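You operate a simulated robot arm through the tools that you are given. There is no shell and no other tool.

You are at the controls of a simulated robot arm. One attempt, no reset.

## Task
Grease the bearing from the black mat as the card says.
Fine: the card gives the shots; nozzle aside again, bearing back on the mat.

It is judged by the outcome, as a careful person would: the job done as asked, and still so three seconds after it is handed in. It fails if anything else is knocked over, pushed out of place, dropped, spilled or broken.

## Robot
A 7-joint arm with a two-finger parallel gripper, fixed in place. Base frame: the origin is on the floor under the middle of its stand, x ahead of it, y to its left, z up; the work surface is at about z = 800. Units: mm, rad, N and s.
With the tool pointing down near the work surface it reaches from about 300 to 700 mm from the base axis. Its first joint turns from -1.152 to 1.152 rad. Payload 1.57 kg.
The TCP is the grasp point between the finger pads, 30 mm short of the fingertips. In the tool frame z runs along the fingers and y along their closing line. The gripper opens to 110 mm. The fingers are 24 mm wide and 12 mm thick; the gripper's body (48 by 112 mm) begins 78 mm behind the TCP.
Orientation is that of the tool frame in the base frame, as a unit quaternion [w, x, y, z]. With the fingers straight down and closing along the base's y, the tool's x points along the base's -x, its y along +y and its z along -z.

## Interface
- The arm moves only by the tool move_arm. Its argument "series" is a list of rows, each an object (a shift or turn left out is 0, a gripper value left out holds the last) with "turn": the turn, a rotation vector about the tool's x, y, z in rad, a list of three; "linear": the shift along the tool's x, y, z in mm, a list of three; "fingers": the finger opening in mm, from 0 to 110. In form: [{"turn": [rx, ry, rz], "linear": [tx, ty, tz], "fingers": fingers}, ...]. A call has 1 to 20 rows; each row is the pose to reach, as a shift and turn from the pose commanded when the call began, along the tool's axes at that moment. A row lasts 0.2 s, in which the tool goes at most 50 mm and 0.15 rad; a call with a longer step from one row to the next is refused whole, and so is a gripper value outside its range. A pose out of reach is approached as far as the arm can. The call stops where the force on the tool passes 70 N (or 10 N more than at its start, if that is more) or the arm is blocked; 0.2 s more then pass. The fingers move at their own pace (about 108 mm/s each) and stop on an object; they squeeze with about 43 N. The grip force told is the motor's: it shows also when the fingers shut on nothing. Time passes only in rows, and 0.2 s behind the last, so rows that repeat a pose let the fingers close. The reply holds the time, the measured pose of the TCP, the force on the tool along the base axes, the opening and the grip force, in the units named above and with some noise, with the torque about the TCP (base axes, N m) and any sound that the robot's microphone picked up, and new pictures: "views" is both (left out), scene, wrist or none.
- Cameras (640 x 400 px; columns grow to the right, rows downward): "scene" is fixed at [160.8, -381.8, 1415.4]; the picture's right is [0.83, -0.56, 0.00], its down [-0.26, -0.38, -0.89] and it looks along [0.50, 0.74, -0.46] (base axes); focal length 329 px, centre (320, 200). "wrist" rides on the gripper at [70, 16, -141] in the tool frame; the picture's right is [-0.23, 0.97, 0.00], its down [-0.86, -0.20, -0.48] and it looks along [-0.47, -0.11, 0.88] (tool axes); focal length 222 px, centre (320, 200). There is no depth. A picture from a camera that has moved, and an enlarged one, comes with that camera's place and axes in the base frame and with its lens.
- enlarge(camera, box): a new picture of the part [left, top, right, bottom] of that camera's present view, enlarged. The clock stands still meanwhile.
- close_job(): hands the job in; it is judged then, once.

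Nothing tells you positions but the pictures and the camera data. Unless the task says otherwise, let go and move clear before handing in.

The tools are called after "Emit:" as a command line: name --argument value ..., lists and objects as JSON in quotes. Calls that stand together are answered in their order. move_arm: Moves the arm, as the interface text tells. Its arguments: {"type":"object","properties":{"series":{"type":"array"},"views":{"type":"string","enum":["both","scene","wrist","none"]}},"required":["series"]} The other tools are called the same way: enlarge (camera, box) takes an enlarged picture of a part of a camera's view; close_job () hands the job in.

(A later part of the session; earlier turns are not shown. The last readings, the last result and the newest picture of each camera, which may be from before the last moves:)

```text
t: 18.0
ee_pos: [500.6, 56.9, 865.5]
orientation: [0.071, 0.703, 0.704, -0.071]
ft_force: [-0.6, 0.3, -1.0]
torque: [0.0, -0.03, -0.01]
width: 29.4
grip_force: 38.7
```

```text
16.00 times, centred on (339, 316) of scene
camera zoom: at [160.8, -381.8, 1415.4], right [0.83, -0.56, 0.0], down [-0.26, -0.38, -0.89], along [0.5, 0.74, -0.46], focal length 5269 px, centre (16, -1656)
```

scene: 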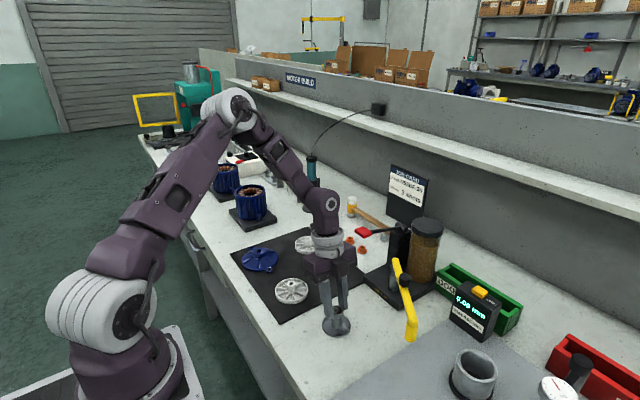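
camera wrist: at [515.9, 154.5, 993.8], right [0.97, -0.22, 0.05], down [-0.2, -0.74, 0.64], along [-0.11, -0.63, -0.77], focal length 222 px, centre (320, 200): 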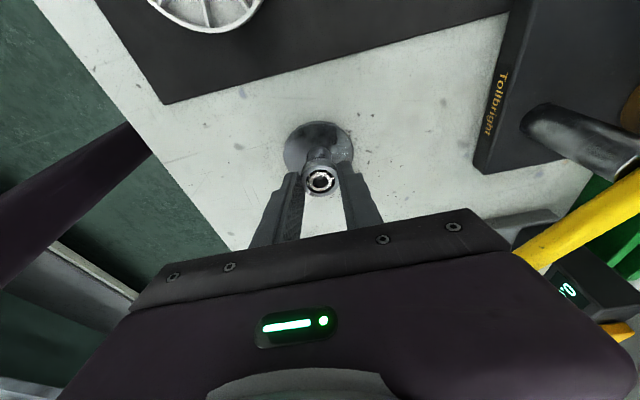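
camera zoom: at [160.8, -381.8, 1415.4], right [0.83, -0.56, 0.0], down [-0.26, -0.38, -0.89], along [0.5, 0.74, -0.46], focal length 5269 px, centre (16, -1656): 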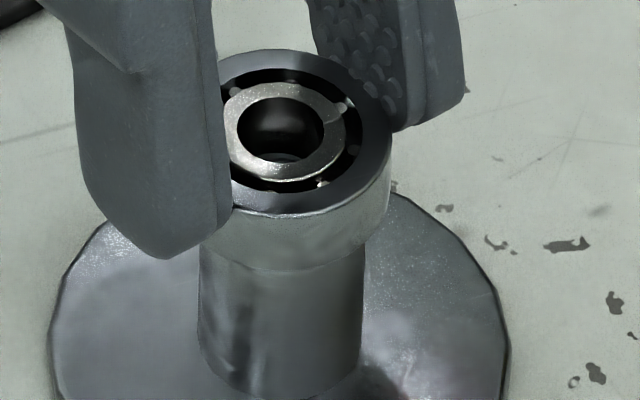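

The spigot top is now visible inside the bore, about 0.4 mm off centre and well within clearance. I'll nudge and continue down until it seats.

Emit:
move_arm --series '[{"linear": [-0.1, -0.3, 1.0]}, {"linear": [0.1, -0.3, 2.0]}, {"linear": [0.3, -0.3, 3.0]}, {"linear": [0.3, -0.3, 3.0]}]' --views "none"

Emit:
enlarge --camera "wrist" --box '[305, 165, 340, 197]'

Emit:
enlarge --camera "scene" --box '[325, 306, 353, 326]'

```text
t: 19.0
ee_pos: [500.4, 56.9, 863.3]
orientation: [0.071, 0.703, 0.704, -0.071]
ft_force: [-0.1, -0.2, -0.2]
torque: [-0.01, -0.01, -0.01]
width: 29.2
grip_force: 38.8
```

```text
12.50 times, centred on (322, 181) of wrist
camera zoom: at [516.0, 154.4, 989.0], right [0.97, -0.22, 0.04], down [-0.2, -0.74, 0.64], along [-0.11, -0.63, -0.77], focal length 2776 px, centre (289, 438)
```

zoom: 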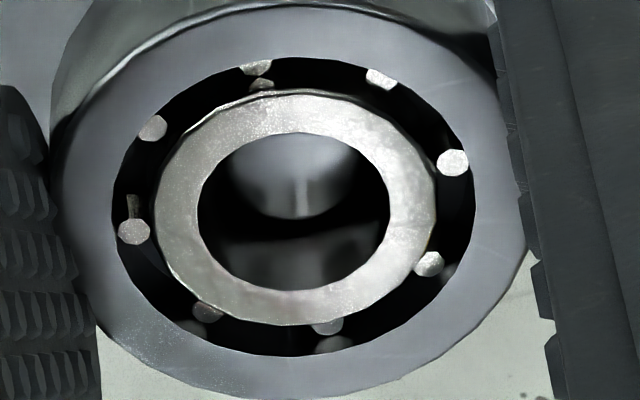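

```text
16.00 times, centred on (339, 316) of scene
camera zoom: at [160.8, -381.8, 1415.4], right [0.83, -0.56, 0.0], down [-0.26, -0.38, -0.89], along [0.5, 0.74, -0.46], focal length 5269 px, centre (16, -1656)
```

zoom: 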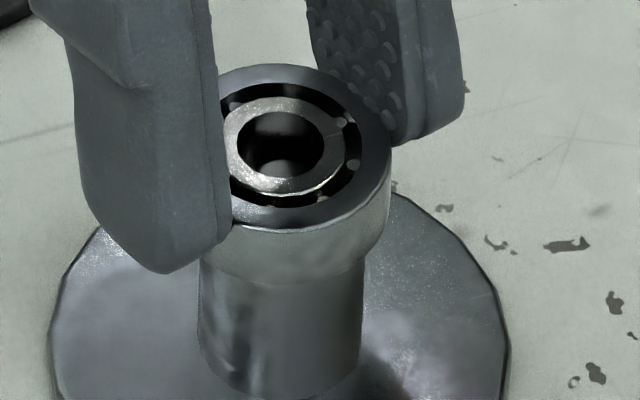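

Emit:
move_arm --series '[{"linear": [0.1, 0, 0.5]}, {"linear": [0.2, 0, 1.0]}, {"linear": [0.2, 0, 1.0]}]' --views "none"

```text
t: 19.8
ee_pos: [500.2, 57.7, 863.7]
orientation: [0.071, 0.704, 0.703, -0.07]
ft_force: [-1.9, 0.3, 18.4]
torque: [-0.06, 0.09, -0.03]
width: 29.1
grip_force: 39.3
```

Contact at 18 N means the bearing has seated on the shoulder. I'll ease off slightly and release.

Emit:
move_arm --series '[{"linear": [-0.1, 0, -0.5]}, {"linear": [-0.1, 0, -0.5], "fingers": 60}, {"linear": [-0.1, 0, -0.5], "fingers": 60}, {"linear": [-0.1, 0, -0.5], "fingers": 60}]' --views "wrist"

Emit:
enlarge --camera "wrist" --box '[285, 150, 355, 200]'

Emit:
enlarge --camera "scene" --box '[325, 306, 353, 326]'

```text
t: 20.8
ee_pos: [498.8, 57.0, 862.4]
orientation: [0.071, 0.704, 0.704, -0.071]
ft_force: [0.2, 0.5, -0.3]
torque: [-0.02, 0.01, -0.02]
width: 59.7
grip_force: 0.0
camera wrist: at [515.6, 154.6, 988.4], right [0.97, -0.22, 0.05], down [-0.2, -0.74, 0.64], along [-0.11, -0.63, -0.77], focal length 222 px, centre (320, 200)
```

wrist: 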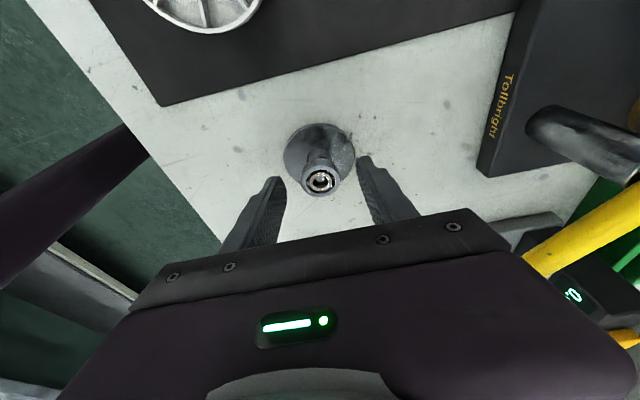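

```text
8.00 times, centred on (320, 175) of wrist
camera zoom: at [515.6, 154.6, 988.4], right [0.97, -0.22, 0.05], down [-0.2, -0.74, 0.64], along [-0.11, -0.63, -0.77], focal length 1777 px, centre (320, 400)
```

zoom: 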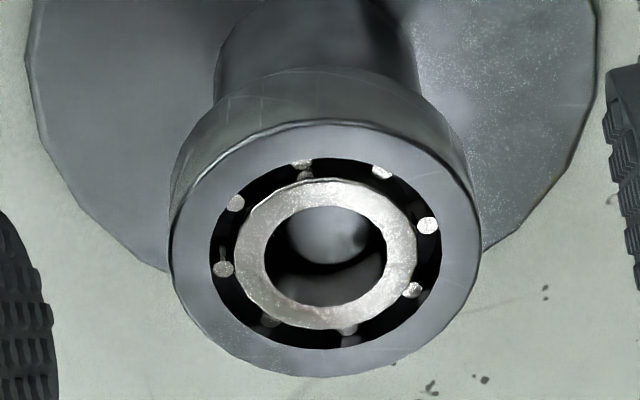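

```text
16.00 times, centred on (339, 316) of scene
camera zoom: at [160.8, -381.8, 1415.4], right [0.83, -0.56, 0.0], down [-0.26, -0.38, -0.89], along [0.5, 0.74, -0.46], focal length 5269 px, centre (16, -1656)
```

zoom: 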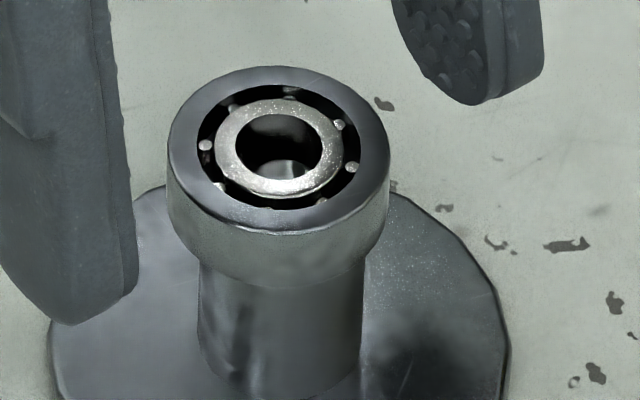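

The bearing is seated on the spigot. I'll retreat along the same axis, then straighten the tool.

Emit:
move_arm --series '[{"linear": [0, 0, -15]}, {"linear": [0, 0, -40]}, {"linear": [0, 0, -80]}, {"linear": [0, 0, -115], "turn": [0, 0.1, 0]}, {"linear": [0, 0, -149], "turn": [0, 0.2, 0]}, {"linear": [0, 0, -149], "turn": [0, 0.2, 0]}]'

Emit:
enlarge --camera "scene" --box '[320, 215, 440, 345]'

Emit:
enlarge --camera "scene" --box '[385, 250, 425, 345]'

```text
t: 22.2
ee_pos: [499.2, 86.9, 1009.5]
orientation: [-0.001, 0.707, 0.707, 0.001]
ft_force: [-0.4, 0.4, -0.5]
torque: [0.04, -0.02, -0.02]
width: 60.1
grip_force: 0.1
camera wrist: at [515.1, 157.3, 1152.1], right [0.97, -0.23, 0.0], down [-0.2, -0.86, 0.48], along [-0.11, -0.47, -0.88], focal length 222 px, centre (320, 200)
```

scene: 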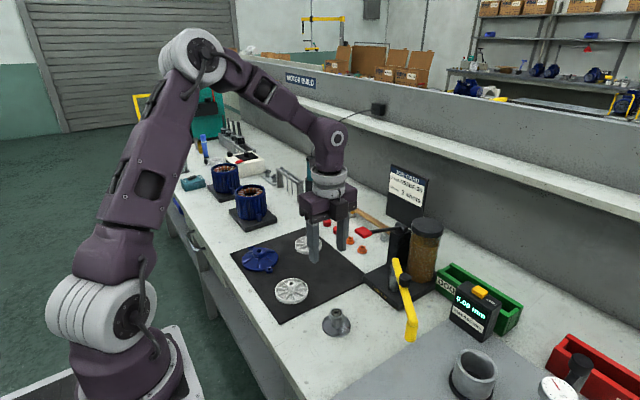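
wrist: 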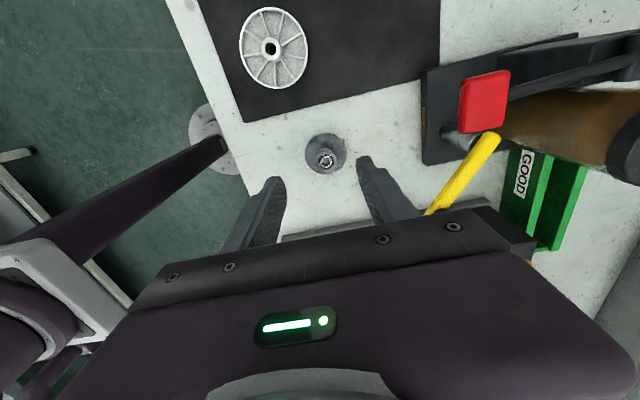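

```text
3.08 times, centred on (380, 280) of scene
camera zoom: at [160.8, -381.8, 1415.4], right [0.83, -0.56, 0.0], down [-0.26, -0.38, -0.89], along [0.5, 0.74, -0.46], focal length 1013 px, centre (135, -46)
```

zoom: 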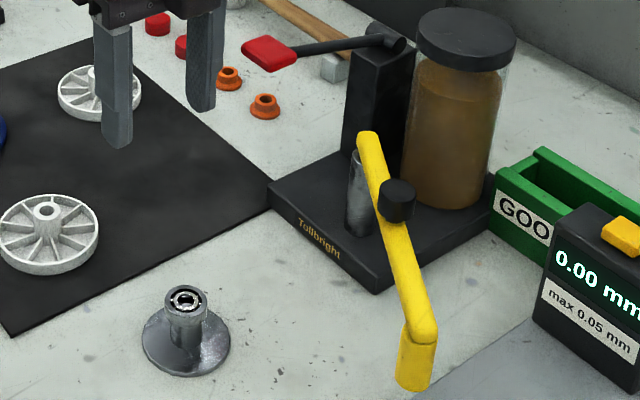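

```text
4.21 times, centred on (405, 298) of scene
camera zoom: at [160.8, -381.8, 1415.4], right [0.83, -0.56, 0.0], down [-0.26, -0.38, -0.89], along [0.5, 0.74, -0.46], focal length 1386 px, centre (-38, -210)
```

zoom: 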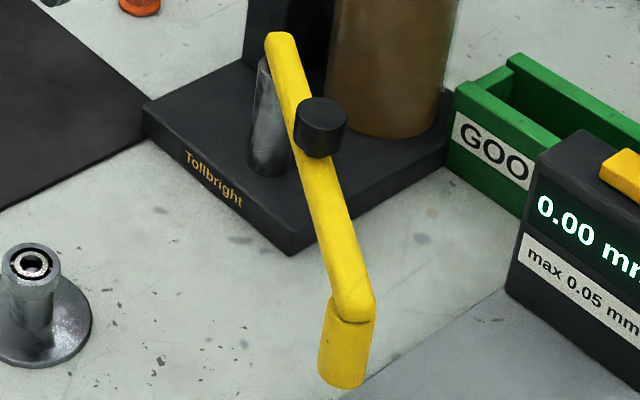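

The bearing sits well on the seat. Next is the swing arm: the knob is about 26 mm across with its top at z about 937, at (628.5, -20). I'll turn the gripper so it closes across the arm and hover above the knob.

Emit:
move_arm --series '[{"linear": [-6, 7, -4], "turn": [0, 0, -0.14]}, {"linear": [-12, 14, -8], "turn": [0, 0, -0.28]}, {"linear": [-18, 21, -12], "turn": [0, 0, -0.42]}, {"linear": [-24, 28, -16], "turn": [0, 0, -0.56]}, {"linear": [-30, 35, -20], "turn": [0, 0, -0.7]}, {"linear": [-36, 43, -24], "turn": [0, 0, -0.84]}, {"linear": [-42, 50, -27], "turn": [0, 0, -0.98]}, {"linear": [-48, 57, -30], "turn": [0, 0, -1.12]}, {"linear": [-54, 65, -30], "turn": [0, 0, -1.26]}, {"linear": [-60, 72, -30], "turn": [0, 0, -1.4]}, {"linear": [-66, 79, -30], "turn": [0, 0, -1.54]}, {"linear": [-72, 87, -30], "turn": [0, 0, -1.68]}, {"linear": [-78, 94, -30], "turn": [0, 0, -1.82]}, {"linear": [-84, 101, -30], "turn": [0, 0, -1.96]}, {"linear": [-90, 108, -30], "turn": [0, 0, -2.1]}, {"linear": [-96, 115, -30], "turn": [0, 0, -2.24]}, {"linear": [-102, 122, -30], "turn": [0, 0, -2.38]}, {"linear": [-107.6, 129.4, -30], "turn": [0, 0, -2.53]}, {"linear": [-107.6, 129.4, -30], "turn": [0, 0, -2.53]}]'

Emit:
enlarge --camera "wrist" --box '[240, 100, 400, 210]'

```text
t: 26.2
ee_pos: [629.0, -21.0, 1038.1]
orientation: [0.001, -0.463, 0.886, 0.0]
ft_force: [0.6, -0.8, -0.1]
torque: [0.01, -0.04, -0.02]
width: 59.7
grip_force: 0.0
camera wrist: at [575.4, -68.2, 1181.1], right [-0.67, 0.74, 0.0], down [0.65, 0.59, 0.48], along [0.36, 0.32, -0.88], focal length 222 px, centre (320, 200)
```

scene: 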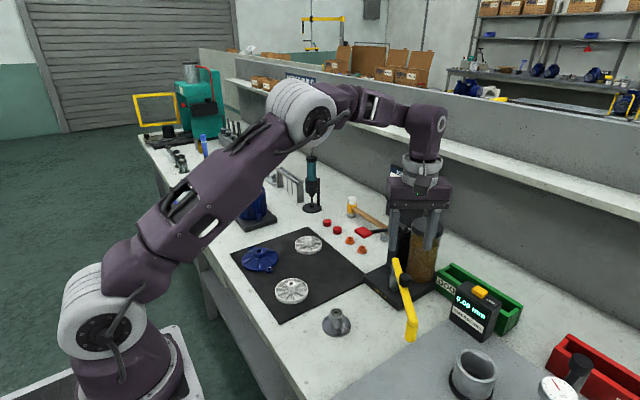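
wrist: 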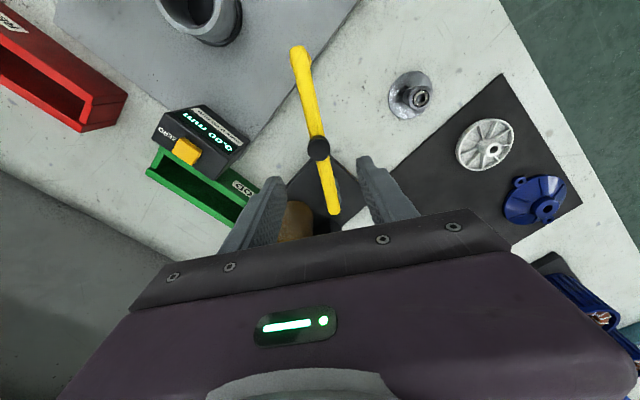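

```text
3.64 times, centred on (320, 155) of wrist
camera zoom: at [575.4, -68.2, 1181.1], right [-0.67, 0.74, 0.0], down [0.65, 0.59, 0.48], along [0.36, 0.32, -0.88], focal length 808 px, centre (320, 364)
```

zoom: 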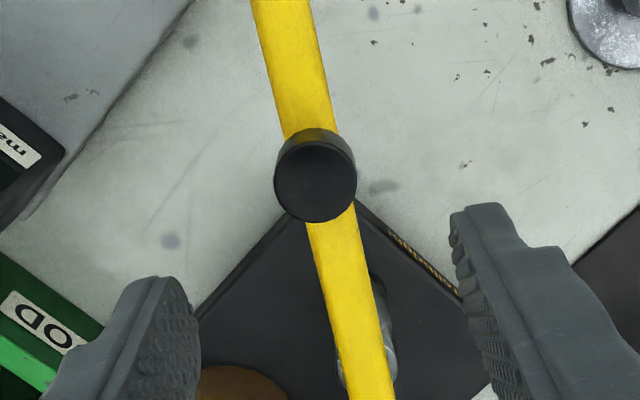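

Emit:
enlarge --camera "wrist" --box '[270, 30, 350, 90]'

Emit:
enlarge --camera "wrist" --box '[290, 165, 370, 225]'

```text
6.67 times, centred on (310, 60) of wrist
camera zoom: at [575.4, -68.2, 1181.1], right [-0.67, 0.74, 0.0], down [0.65, 0.59, 0.48], along [0.36, 0.32, -0.88], focal length 1481 px, centre (387, 1133)
```

zoom: 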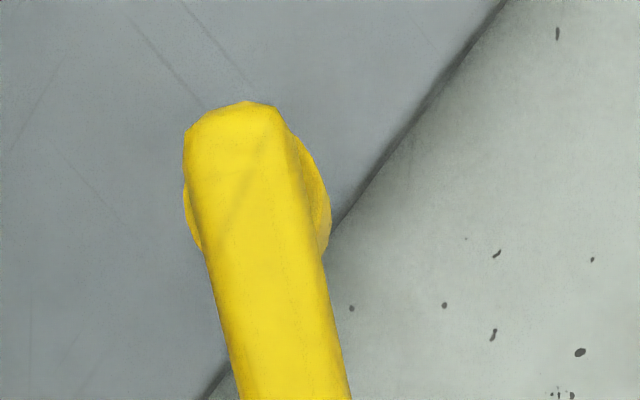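

```text
6.67 times, centred on (330, 195) of wrist
camera zoom: at [575.4, -68.2, 1181.1], right [-0.67, 0.74, 0.0], down [0.65, 0.59, 0.48], along [0.36, 0.32, -0.88], focal length 1481 px, centre (253, 233)
```

zoom: 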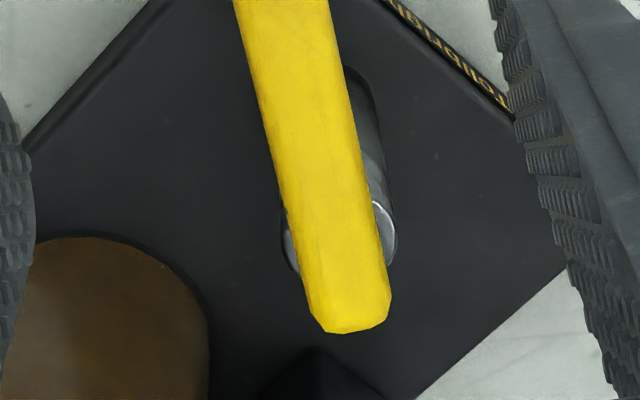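

The arm geometry is now clear:
- **Pivot:** about (679.7, 51.5).
- **Knob:** at radius 90.
- **Nozzle:** at radius 180, which matches the seat.
- **Swing needed:** about 55° clockwise.

I'll descend over the knob with the fingers open around it.

Emit:
move_arm --series '[{"linear": [1.83, -1.4, 20], "fingers": 50}, {"linear": [1.83, -1.4, 42]}, {"linear": [1.83, -1.4, 62]}, {"linear": [1.83, -1.4, 76]}, {"linear": [1.83, -1.4, 84]}, {"linear": [1.83, -1.4, 90]}, {"linear": [1.83, -1.4, 90]}]'

Emit:
enlarge --camera "scene" --box '[375, 235, 435, 295]'

Emit:
enlarge --camera "wrist" --box '[250, 130, 390, 220]'

```text
t: 27.8
ee_pos: [628.7, -22.0, 948.8]
orientation: [0.0, -0.462, 0.887, 0.0]
ft_force: [0.1, -0.2, 0.5]
torque: [-0.01, -0.01, 0.0]
width: 50.3
grip_force: 0.0
camera wrist: at [576.3, -69.9, 1090.9], right [-0.67, 0.75, 0.0], down [0.65, 0.59, 0.48], along [0.36, 0.32, -0.88], focal length 222 px, centre (320, 200)
```

scene: 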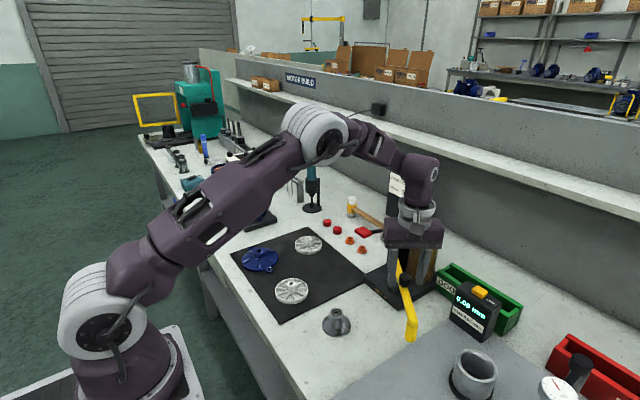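
wrist: 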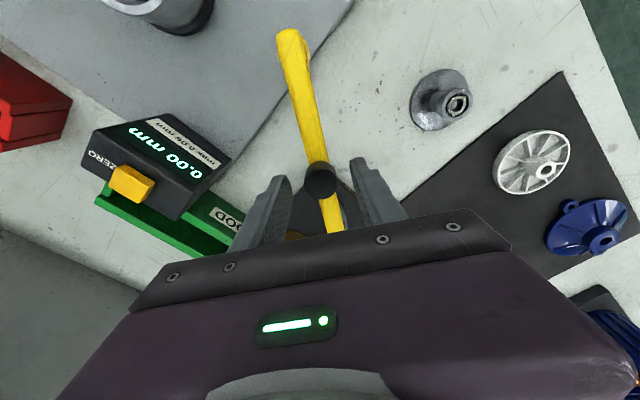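

```text
6.67 times, centred on (405, 265) of scene
camera zoom: at [160.8, -381.8, 1415.4], right [0.83, -0.56, 0.0], down [-0.26, -0.38, -0.89], along [0.5, 0.74, -0.46], focal length 2195 px, centre (-247, -233)
```

zoom: 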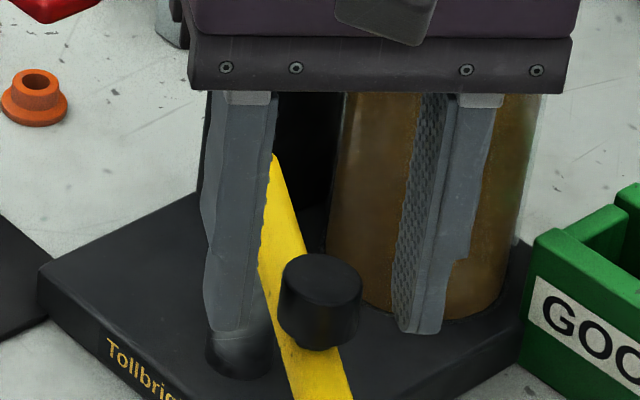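

```text
4.44 times, centred on (320, 175) of wrist
camera zoom: at [576.3, -69.9, 1090.9], right [-0.67, 0.75, 0.0], down [0.65, 0.59, 0.48], along [0.36, 0.32, -0.88], focal length 987 px, centre (320, 311)
```

zoom: 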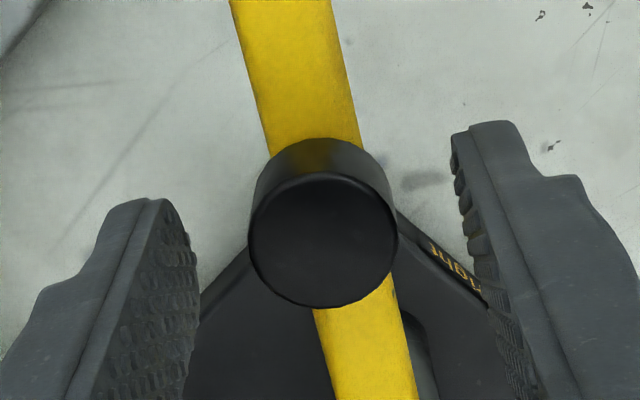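

The knob is centred between the fingers. Closing on it gently.

Emit:
move_arm --series '[{"fingers": 22}, {"fingers": 22}, {"fingers": 22}]' --views "wrist"

```text
t: 28.6
ee_pos: [628.5, -22.1, 948.9]
orientation: [0.0, -0.461, 0.887, 0.001]
ft_force: [-8.1, 3.9, 0.0]
torque: [0.03, 0.17, 0.02]
width: 25.5
grip_force: 37.2
camera wrist: at [576.0, -69.6, 1091.0], right [-0.67, 0.74, 0.0], down [0.65, 0.59, 0.48], along [0.36, 0.32, -0.88], focal length 222 px, centre (320, 200)
```

wrist: 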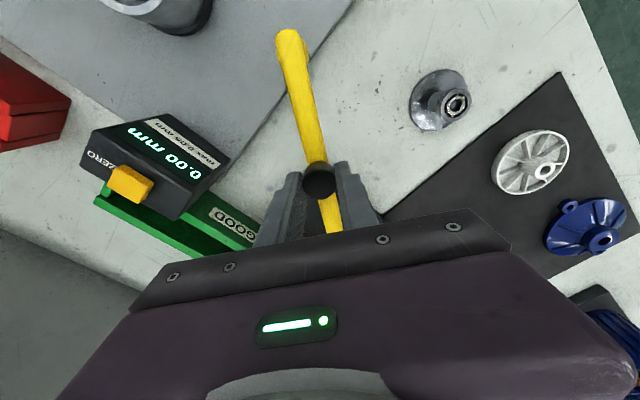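

The knob is held at 25.5 mm. I'll try the first 12° of swing along the arc, turning the tool with the arm, and watch the force.

Emit:
move_arm --series '[{"linear": [-0.05, 3.1, 0], "turn": [0, 0, 0.0349]}, {"linear": [-0.22, 6.24, 0], "turn": [0, 0, 0.0698]}, {"linear": [-0.49, 9.36, 0], "turn": [0, 0, 0.1047]}, {"linear": [-0.87, 12.46, 0], "turn": [0, 0, 0.1396]}, {"linear": [-1.36, 15.54, 0], "turn": [0, 0, 0.1745]}, {"linear": [-1.96, 18.61, 0], "turn": [0, 0, 0.2094]}]'

```text
t: 30.0
ee_pos: [615.3, -10.6, 948.4]
orientation: [0.0, -0.366, 0.931, 0.001]
ft_force: [3.7, -2.5, -4.2]
torque: [0.1, -0.24, -0.41]
width: 25.6
grip_force: 36.9
camera wrist: at [553.0, -45.7, 1090.9], right [-0.5, 0.87, 0.0], down [0.76, 0.44, 0.48], along [0.42, 0.24, -0.88], focal length 222 px, centre (320, 200)
```

scene: 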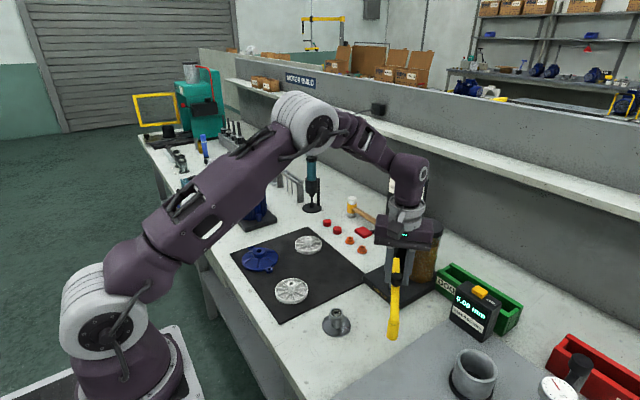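
wrist: 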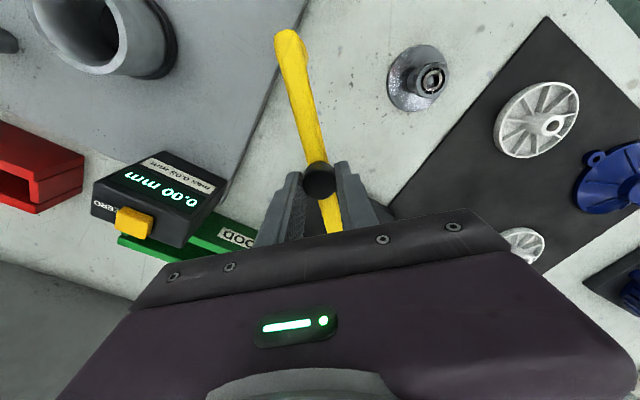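

The arm swings freely with low force. I'll continue to about 40° and check the clearance between the nozzle and the bearing.

Emit:
move_arm --series '[{"linear": [-0.22, 6.24, 0], "turn": [0, 0, 0.0698]}, {"linear": [-0.87, 12.46, 0], "turn": [0, 0, 0.1396]}, {"linear": [-1.96, 18.61, 0], "turn": [0, 0, 0.2094]}, {"linear": [-3.47, 24.67, 0], "turn": [0, 0, 0.2793]}, {"linear": [-5.4, 30.61, 0], "turn": [0, 0, 0.3491]}, {"linear": [-7.74, 36.4, 0], "turn": [0, 0, 0.4189]}, {"linear": [-10.48, 42.02, 0], "turn": [0, 0, 0.4887]}, {"linear": [-10.48, 42.02, 0], "turn": [0, 0, 0.4887]}]'

Emit:
enlarge --camera "scene" --box '[315, 260, 415, 345]'

Emit:
enlarge --camera "wrist" --box '[240, 10, 440, 130]'

```text
t: 31.8
ee_pos: [595.5, 26.6, 948.6]
orientation: [0.0, -0.13, 0.992, -0.001]
ft_force: [4.5, 1.7, -0.4]
torque: [-0.1, 0.42, 0.01]
width: 25.6
grip_force: 36.4
camera wrist: at [522.3, 25.7, 1091.0], right [-0.03, 1.0, 0.0], down [0.88, 0.03, 0.48], along [0.48, 0.01, -0.88], focal length 222 px, centre (320, 200)
```

scene: 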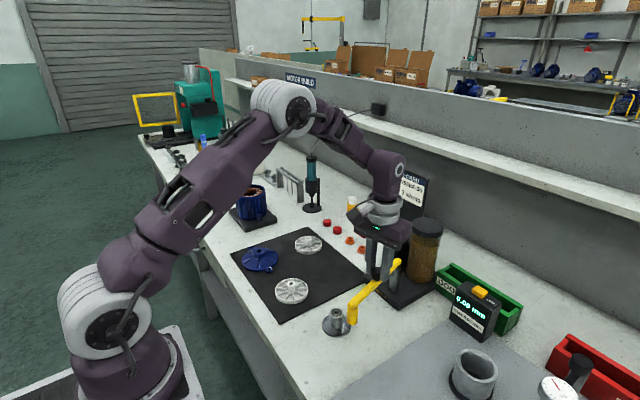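
wrist: 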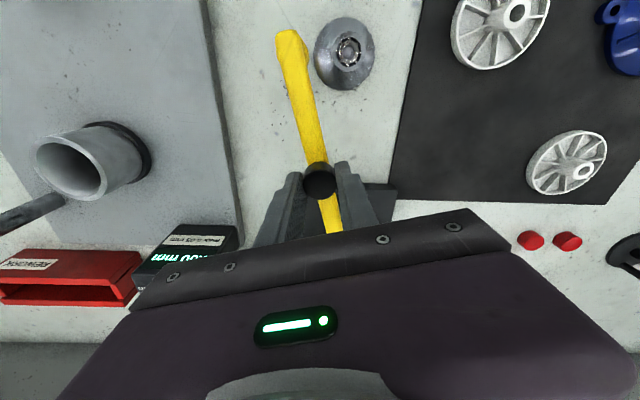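

```text
4.71 times, centred on (365, 302) of scene
camera zoom: at [160.9, -381.7, 1415.4], right [0.83, -0.56, 0.0], down [-0.26, -0.38, -0.89], along [0.5, 0.74, -0.46], focal length 1550 px, centre (108, -282)
```

zoom: 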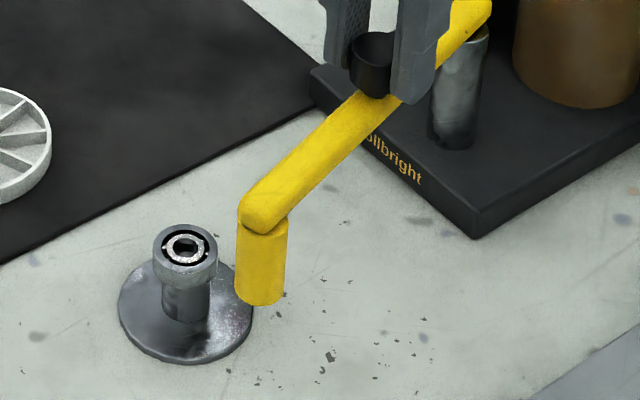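

```text
3.20 times, centred on (340, 70) of wrist
camera zoom: at [522.3, 25.7, 1091.0], right [-0.03, 1.0, 0.0], down [0.88, 0.03, 0.48], along [0.48, 0.01, -0.88], focal length 711 px, centre (256, 616)
```

zoom: 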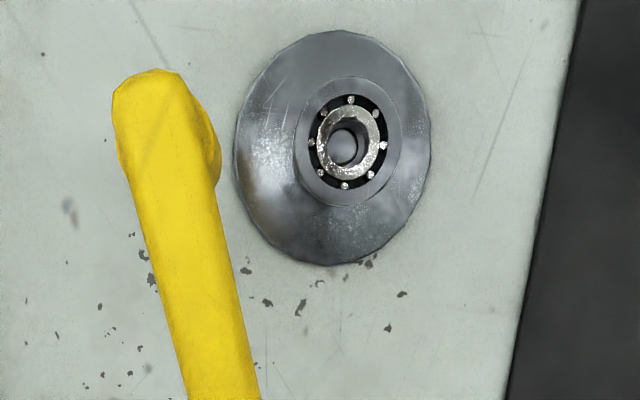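

The nozzle's underside is about 15 mm above the bearing, so it will pass over. Completing the swing to bring the nozzle over the bearing.

Emit:
move_arm --series '[{"linear": [-0.22, 6.22, 0], "turn": [0, 0, 0.0698]}, {"linear": [-0.87, 12.4, 0], "turn": [0, 0, 0.1396]}, {"linear": [-1.95, 18.5, 0], "turn": [0, 0, 0.2094]}, {"linear": [-3.12, 23.4, 0], "turn": [0, 0, 0.2653]}, {"linear": [-3.12, 23.4, 0], "turn": [0, 0, 0.2653]}]'

Emit:
enlarge --camera "scene" --box '[305, 265, 405, 345]'

Emit:
enlarge --camera "wrist" --box '[240, 10, 400, 130]'

```text
t: 33.0
ee_pos: [590.5, 50.5, 949.6]
orientation: [0.0, 0.003, 1.0, 0.0]
ft_force: [-0.1, -4.3, 1.5]
torque: [-0.13, 0.11, 0.08]
width: 25.9
grip_force: 36.7
camera wrist: at [521.3, 67.8, 1091.0], right [0.23, 0.97, 0.0], down [0.85, -0.2, 0.48], along [0.47, -0.11, -0.88], focal length 222 px, centre (320, 200)
```

scene: 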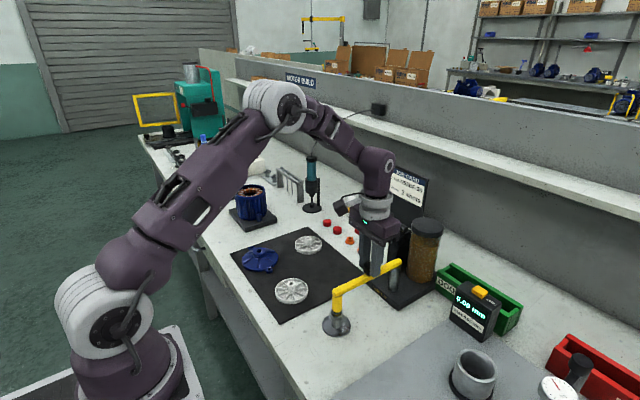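
wrist: 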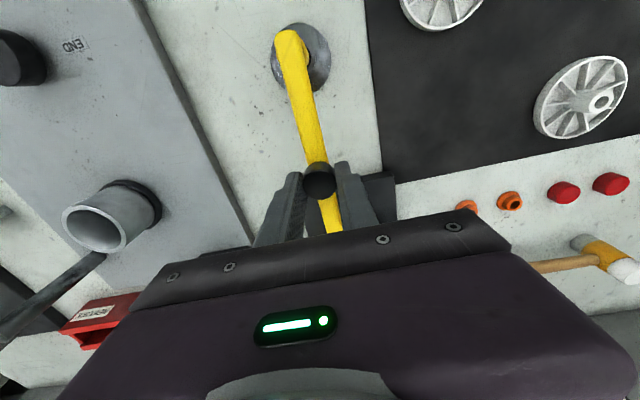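

```text
5.00 times, centred on (355, 305) of scene
camera zoom: at [160.7, -381.9, 1415.4], right [0.83, -0.56, 0.0], down [-0.26, -0.38, -0.89], along [0.5, 0.74, -0.46], focal length 1646 px, centre (145, -325)
```

zoom: 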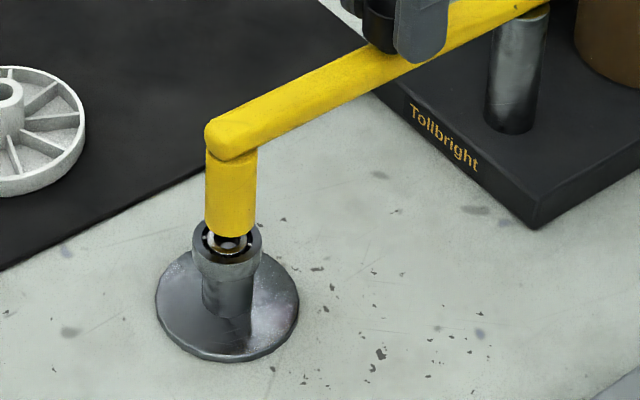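

```text
3.33 times, centred on (320, 70) of wrist
camera zoom: at [521.3, 67.8, 1091.0], right [0.23, 0.97, 0.0], down [0.85, -0.2, 0.48], along [0.47, -0.11, -0.88], focal length 740 px, centre (320, 633)
```

zoom: 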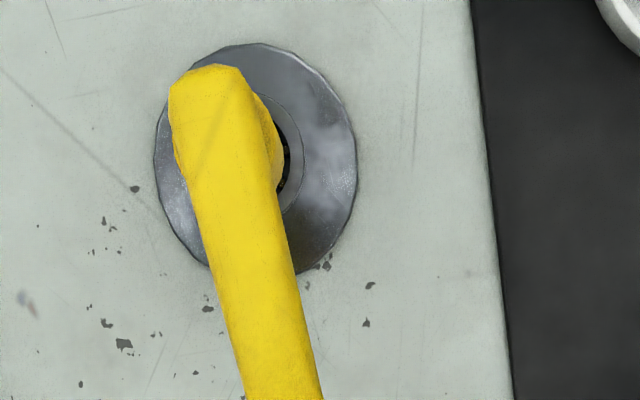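

The nozzle is over the bearing to within about half a millimetre. I'll release the knob and rise clear, then confirm the arm stays put.

Emit:
move_arm --series '[{"fingers": 46}, {"fingers": 46}, {"fingers": 46}, {"linear": [0, 0, -20], "fingers": 46}, {"linear": [0, 0, -60]}, {"linear": [0, 0, -100]}, {"linear": [0, 0, -100]}]'

Emit:
enlarge --camera "scene" --box '[305, 265, 405, 345]'

Emit:
enlarge --camera "wrist" --box '[240, 50, 440, 210]'

```text
t: 34.6
ee_pos: [590.0, 49.9, 1050.4]
orientation: [0.0, 0.002, 1.0, -0.001]
ft_force: [0.1, -0.9, 0.5]
torque: [0.01, -0.01, -0.03]
width: 46.1
grip_force: 0.1
camera wrist: at [520.5, 67.5, 1191.8], right [0.23, 0.97, 0.0], down [0.85, -0.2, 0.48], along [0.47, -0.11, -0.88], focal length 222 px, centre (320, 200)
```

scene: 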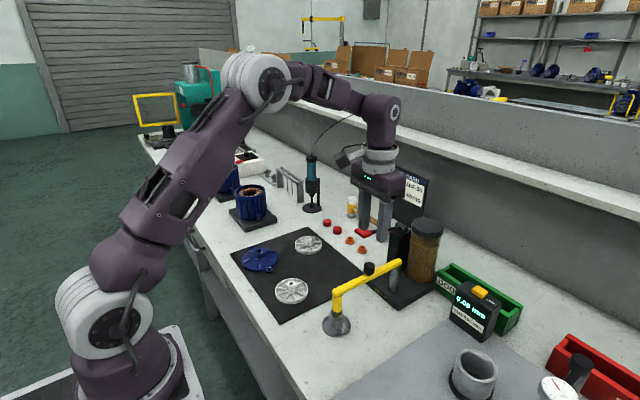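
wrist: 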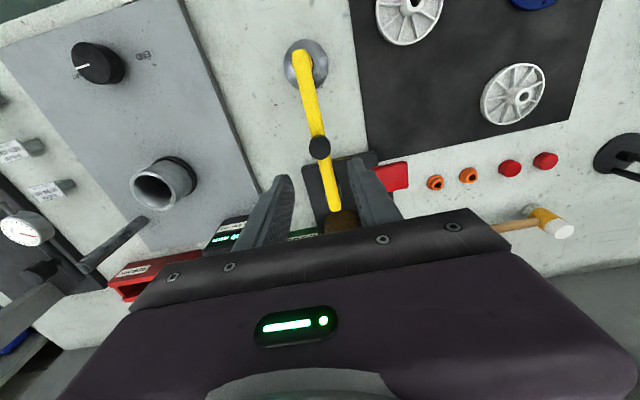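

```text
5.00 times, centred on (355, 305) of scene
camera zoom: at [160.8, -381.8, 1415.4], right [0.83, -0.56, 0.0], down [-0.26, -0.38, -0.89], along [0.5, 0.74, -0.46], focal length 1646 px, centre (145, -325)
```

zoom: 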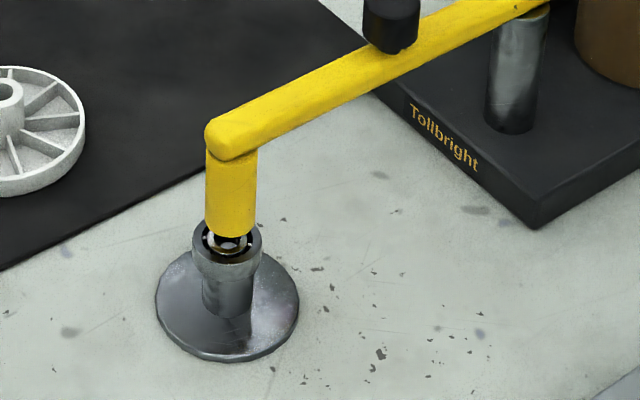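

```text
2.50 times, centred on (340, 130) of wrist
camera zoom: at [520.5, 67.5, 1191.8], right [0.23, 0.97, 0.0], down [0.85, -0.2, 0.48], along [0.47, -0.11, -0.88], focal length 555 px, centre (270, 375)
```

zoom: 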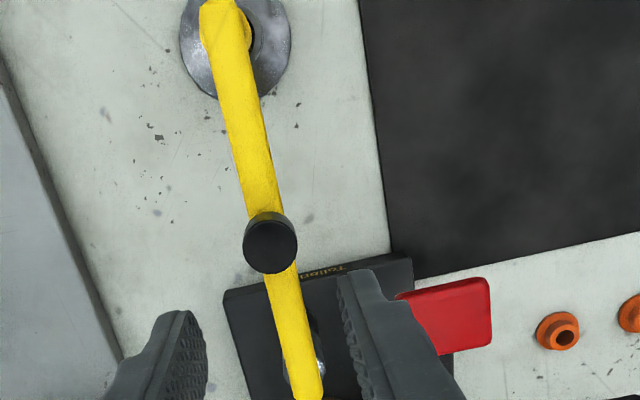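

The arm stays in place over the bearing. Next is the pump lever: I'll close the fingers and hover above the red paddle's centre at (624.5, 116.3).

Emit:
move_arm --series '[{"linear": [-10, 20, -10], "fingers": 0}, {"linear": [-22, 42, -10], "fingers": 0}, {"linear": [-33.8, 65.2, -10]}, {"linear": [-33.8, 65.2, 0]}, {"linear": [-33.8, 65.2, 0]}]'

Emit:
enlarge --camera "scene" --box '[340, 200, 430, 280]'

Emit:
enlarge --camera "wrist" --box '[260, 130, 380, 220]'

```text
t: 35.8
ee_pos: [624.5, 114.8, 1048.9]
orientation: [0.0, 0.002, 1.0, 0.0]
ft_force: [-0.4, 0.0, -0.7]
torque: [0.03, -0.01, 0.01]
width: 0.0
grip_force: 20.8
camera wrist: at [555.0, 132.8, 1190.6], right [0.23, 0.97, 0.0], down [0.85, -0.2, 0.48], along [0.47, -0.11, -0.88], focal length 222 px, centre (320, 200)
```

scene: 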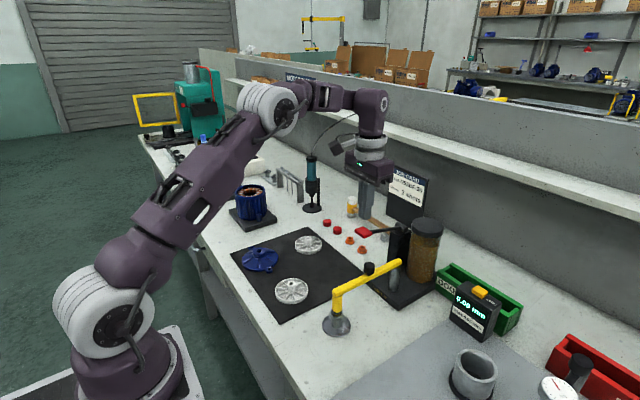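
wrist: 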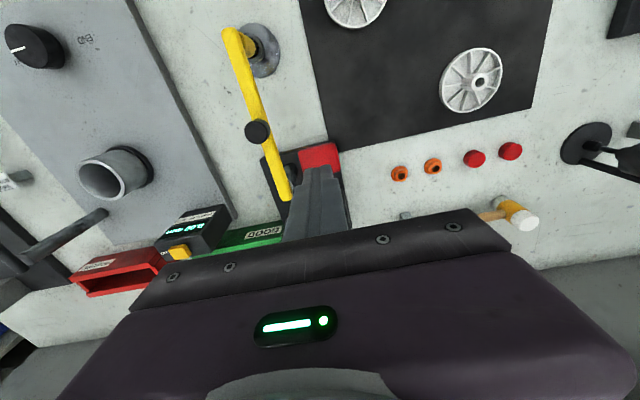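

```text
5.00 times, centred on (385, 240) of scene
camera zoom: at [160.8, -381.8, 1415.4], right [0.83, -0.56, 0.0], down [-0.26, -0.38, -0.89], along [0.5, 0.74, -0.46], focal length 1646 px, centre (-5, 0)
```

zoom: 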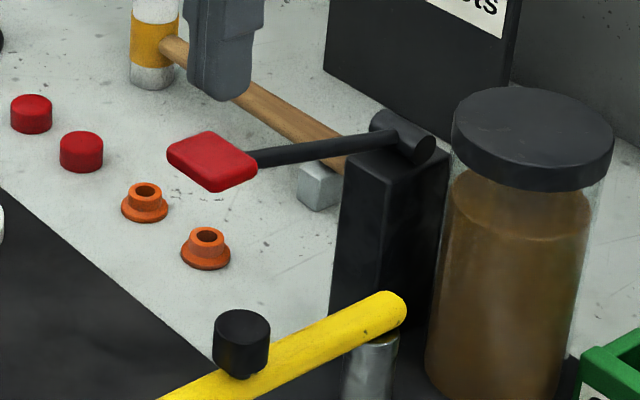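

```text
4.44 times, centred on (320, 175) of wrist
camera zoom: at [555.0, 132.8, 1190.6], right [0.23, 0.97, 0.0], down [0.85, -0.2, 0.48], along [0.47, -0.11, -0.88], focal length 987 px, centre (320, 311)
```

zoom: 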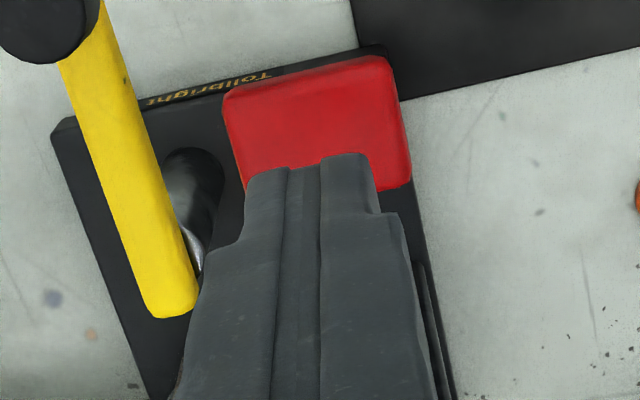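

Fingers are closed about 37 mm above the paddle. I'll press the first part of the stroke to see how the lever responds.

Emit:
move_arm --series '[{"linear": [0, 0, 15]}, {"linear": [0, 0, 28]}, {"linear": [0, 0, 36]}, {"linear": [0, 0, 42]}, {"linear": [0, 0, 48]}, {"linear": [0, 0, 55]}, {"linear": [0, 0, 55]}]' --views "scene"

Emit:
enlarge --camera "scene" --box '[340, 200, 430, 280]'

```text
t: 37.4
ee_pos: [624.7, 115.5, 993.6]
orientation: [0.0, 0.001, 1.0, 0.0]
ft_force: [-1.0, 0.1, 2.1]
torque: [0.02, 0.0, 0.0]
width: 0.0
grip_force: 20.7
```

scene: 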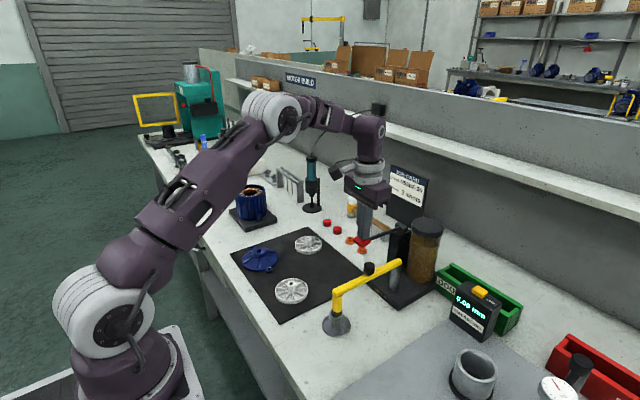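

```text
5.00 times, centred on (385, 240) of scene
camera zoom: at [160.7, -381.8, 1415.4], right [0.83, -0.56, 0.0], down [-0.26, -0.38, -0.89], along [0.5, 0.74, -0.46], focal length 1646 px, centre (-5, 0)
```

zoom: 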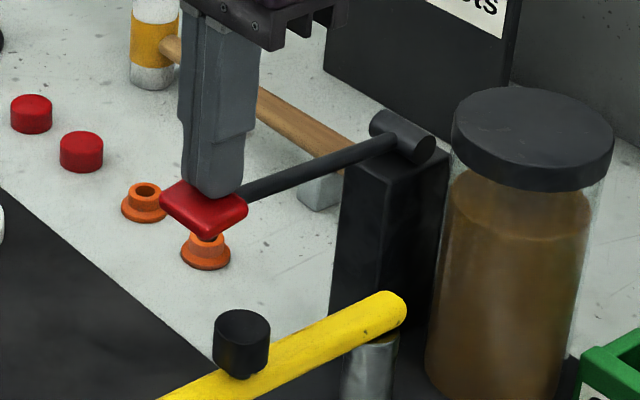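

The lever follows with only about 2 N. Continuing the stroke downward.

Emit:
move_arm --series '[{"linear": [0, 0, 5]}, {"linear": [0, 0, 10]}, {"linear": [0, 0, 15]}, {"linear": [0, 0, 20]}, {"linear": [0, 0, 25]}, {"linear": [0, 0, 30]}, {"linear": [0, 0, 30]}]' --views "scene"

Emit:
enlarge --camera "scene" --box '[330, 200, 420, 330]'

```text
t: 38.9
ee_pos: [625.6, 116.1, 970.6]
orientation: [0.004, 0.002, 1.0, 0.0]
ft_force: [-18.8, -1.3, 28.7]
torque: [-0.13, 0.32, -0.07]
width: 0.0
grip_force: 21.6
stopped in row 7: the force on the tool passed its limit at 74 N (the readings are from after the stop); the commanded pose is now the measured one
```

scene: 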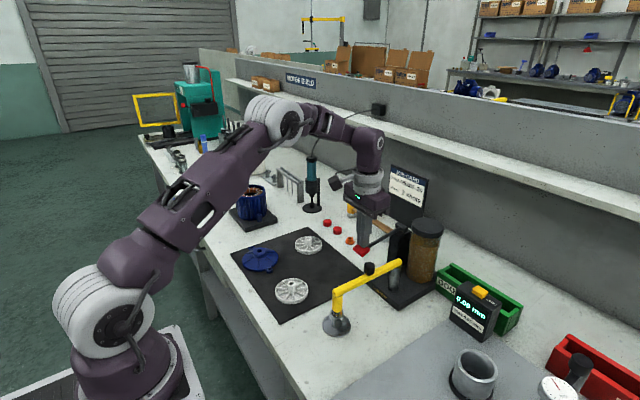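

```text
3.08 times, centred on (375, 265) of scene
camera zoom: at [159.7, -382.0, 1415.5], right [0.83, -0.56, 0.0], down [-0.26, -0.38, -0.89], along [0.5, 0.74, -0.46], focal length 1013 px, centre (151, 0)
```

zoom: 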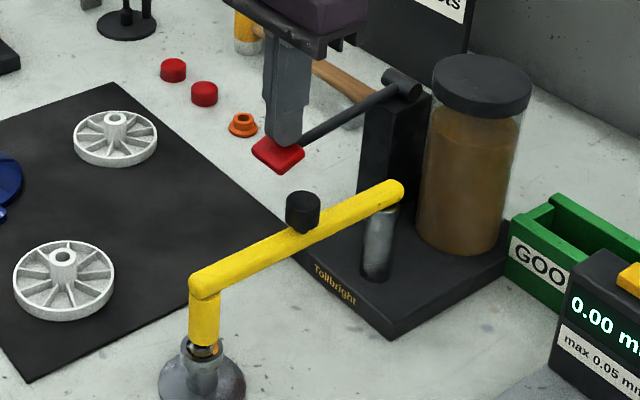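

The lever hit its bottom stop after roughly 42 mm of travel. I'll look at the bearing, then let the lever up.

Emit:
enlarge --camera "scene" --box '[322, 295, 352, 330]'

Emit:
move_arm --series '[{"linear": [0, 0, -5]}, {"linear": [0, 0, -12]}, {"linear": [0, 0, -20]}, {"linear": [0, 0, -30]}, {"linear": [0, 0, -40]}, {"linear": [0, 0, -50]}, {"linear": [0, 0, -60]}, {"linear": [0, 0, -60]}]' --views "scene"

Emit:
enlarge --camera "scene" --box '[340, 200, 430, 280]'

Emit:
enlarge --camera "scene" --box '[322, 295, 352, 330]'

```text
11.43 times, centred on (337, 312) of scene
camera zoom: at [159.7, -382.0, 1415.5], right [0.83, -0.56, 0.0], down [-0.26, -0.38, -0.89], along [0.5, 0.74, -0.46], focal length 3763 px, centre (126, -1086)
```

zoom: 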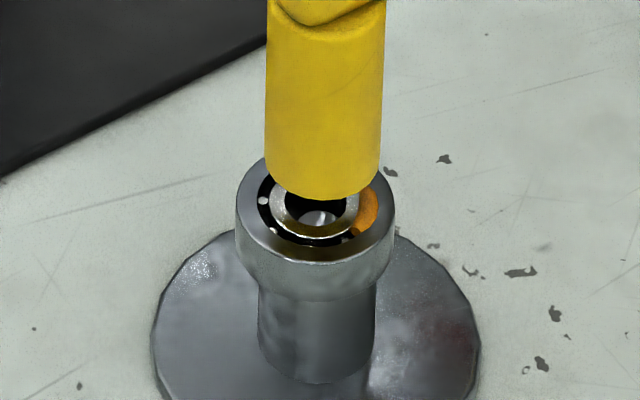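

```text
t: 40.7
ee_pos: [625.2, 115.1, 1028.6]
orientation: [0.004, 0.002, 1.0, 0.0]
ft_force: [0.4, 0.2, -0.4]
torque: [-0.01, 0.0, 0.0]
width: 0.2
grip_force: 21.1
```

scene: 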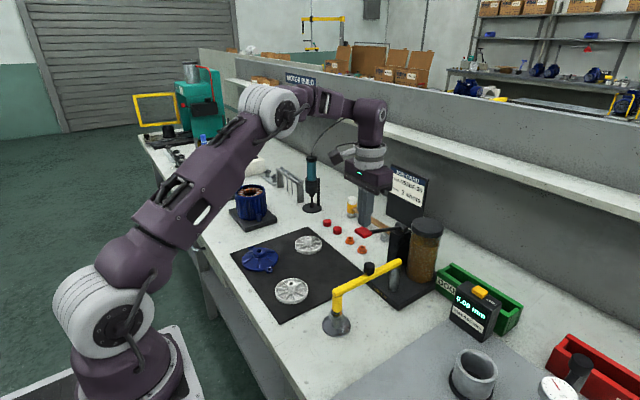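

```text
5.00 times, centred on (385, 240) of scene
camera zoom: at [160.8, -381.8, 1415.4], right [0.83, -0.56, 0.0], down [-0.26, -0.38, -0.89], along [0.5, 0.74, -0.46], focal length 1646 px, centre (-5, 0)
```

zoom: 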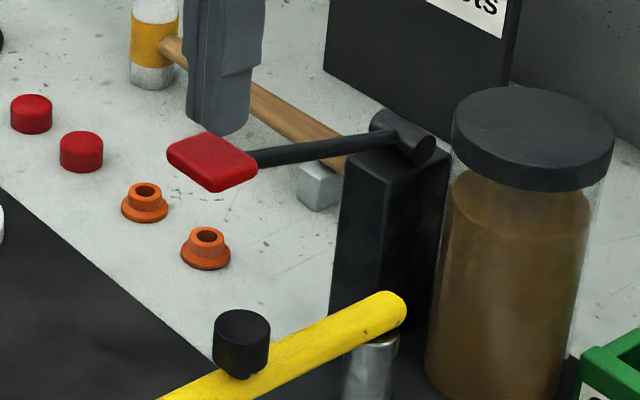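

```text
11.43 times, centred on (337, 312) of scene
camera zoom: at [160.8, -381.8, 1415.4], right [0.83, -0.56, 0.0], down [-0.26, -0.38, -0.89], along [0.5, 0.74, -0.46], focal length 3763 px, centre (126, -1086)
```

zoom: 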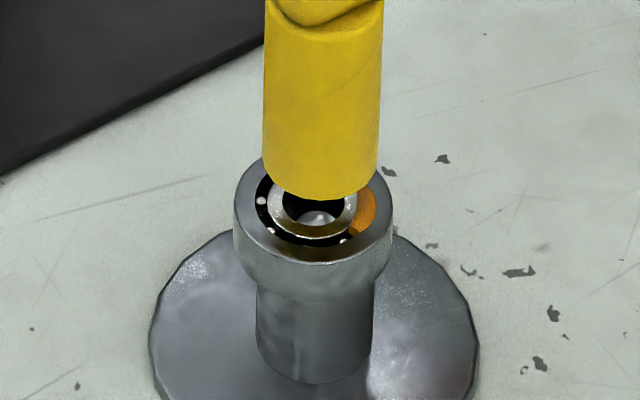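

That worked: one shot of orange grease shows in the bearing, and the lever sprang back to its full height. Second stroke now.

Emit:
move_arm --series '[{"linear": [0, 0, 12]}, {"linear": [0, 0, 22]}, {"linear": [0, 0, 30]}, {"linear": [0, 0, 38]}, {"linear": [0, 0, 46]}, {"linear": [0, 0, 53]}, {"linear": [0, 0, 58]}, {"linear": [0, 0, 61]}, {"linear": [0, 0, 61]}]' --views "none"

Emit:
enlarge --camera "scene" --box '[322, 295, 352, 330]'

Emit:
enlarge --camera "scene" --box '[340, 200, 430, 280]'

```text
t: 42.7
ee_pos: [626.0, 115.8, 969.7]
orientation: [0.007, 0.002, 1.0, 0.001]
ft_force: [-11.1, 0.3, 48.4]
torque: [-0.11, 0.03, -0.09]
width: 0.1
grip_force: 21.7
```

```text
11.43 times, centred on (337, 312) of scene
camera zoom: at [159.5, -381.9, 1415.5], right [0.83, -0.56, 0.0], down [-0.26, -0.38, -0.89], along [0.5, 0.74, -0.46], focal length 3763 px, centre (126, -1086)
```

zoom: 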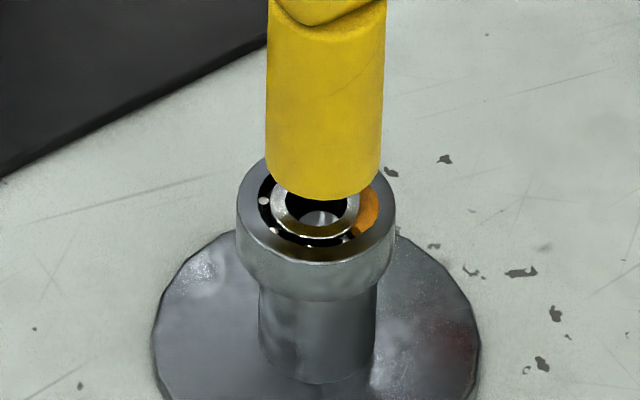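

```text
5.00 times, centred on (385, 240) of scene
camera zoom: at [159.5, -381.9, 1415.5], right [0.83, -0.56, 0.0], down [-0.26, -0.38, -0.89], along [0.5, 0.74, -0.46], focal length 1646 px, centre (-5, 0)
```

zoom: 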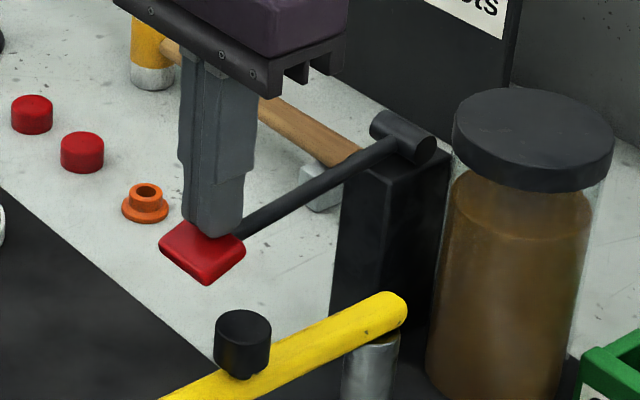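

The lever is at its bottom stop again (48 N). I'll check the far side of the bearing with the wrist camera to confirm the second shot.

Emit:
enlarge --camera "wrist" --box '[205, 10, 265, 60]'

Emit:
enlarge --camera "wrist" --box '[160, 0, 320, 120]'

```text
8.00 times, centred on (235, 35) of wrist
camera zoom: at [555.1, 133.3, 1111.2], right [0.23, 0.97, 0.0], down [0.85, -0.2, 0.49], along [0.48, -0.11, -0.87], focal length 1777 px, centre (1000, 1520)
```

zoom: 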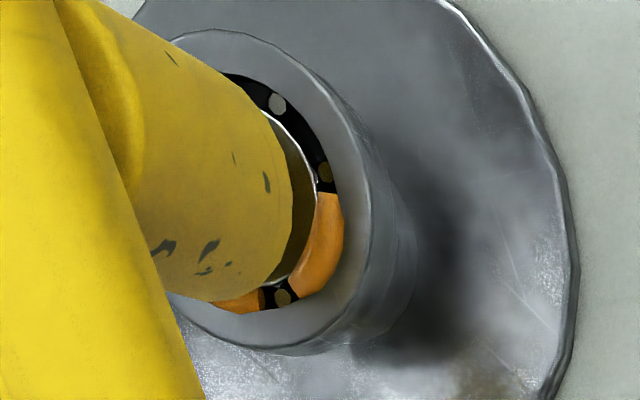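

```text
3.33 times, centred on (240, 60) of wrist
camera zoom: at [555.1, 133.3, 1111.2], right [0.23, 0.97, 0.0], down [0.85, -0.2, 0.49], along [0.48, -0.11, -0.87], focal length 740 px, centre (587, 667)
```

zoom: 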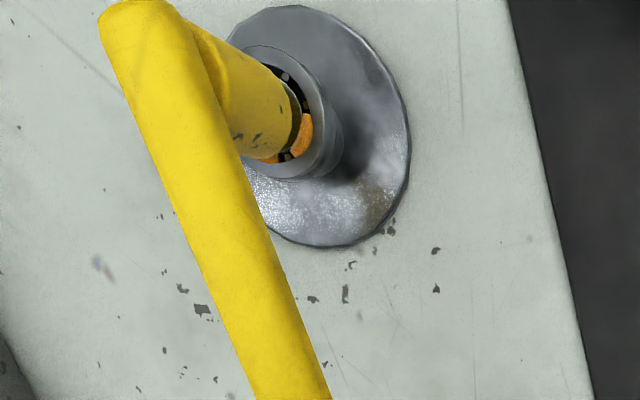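

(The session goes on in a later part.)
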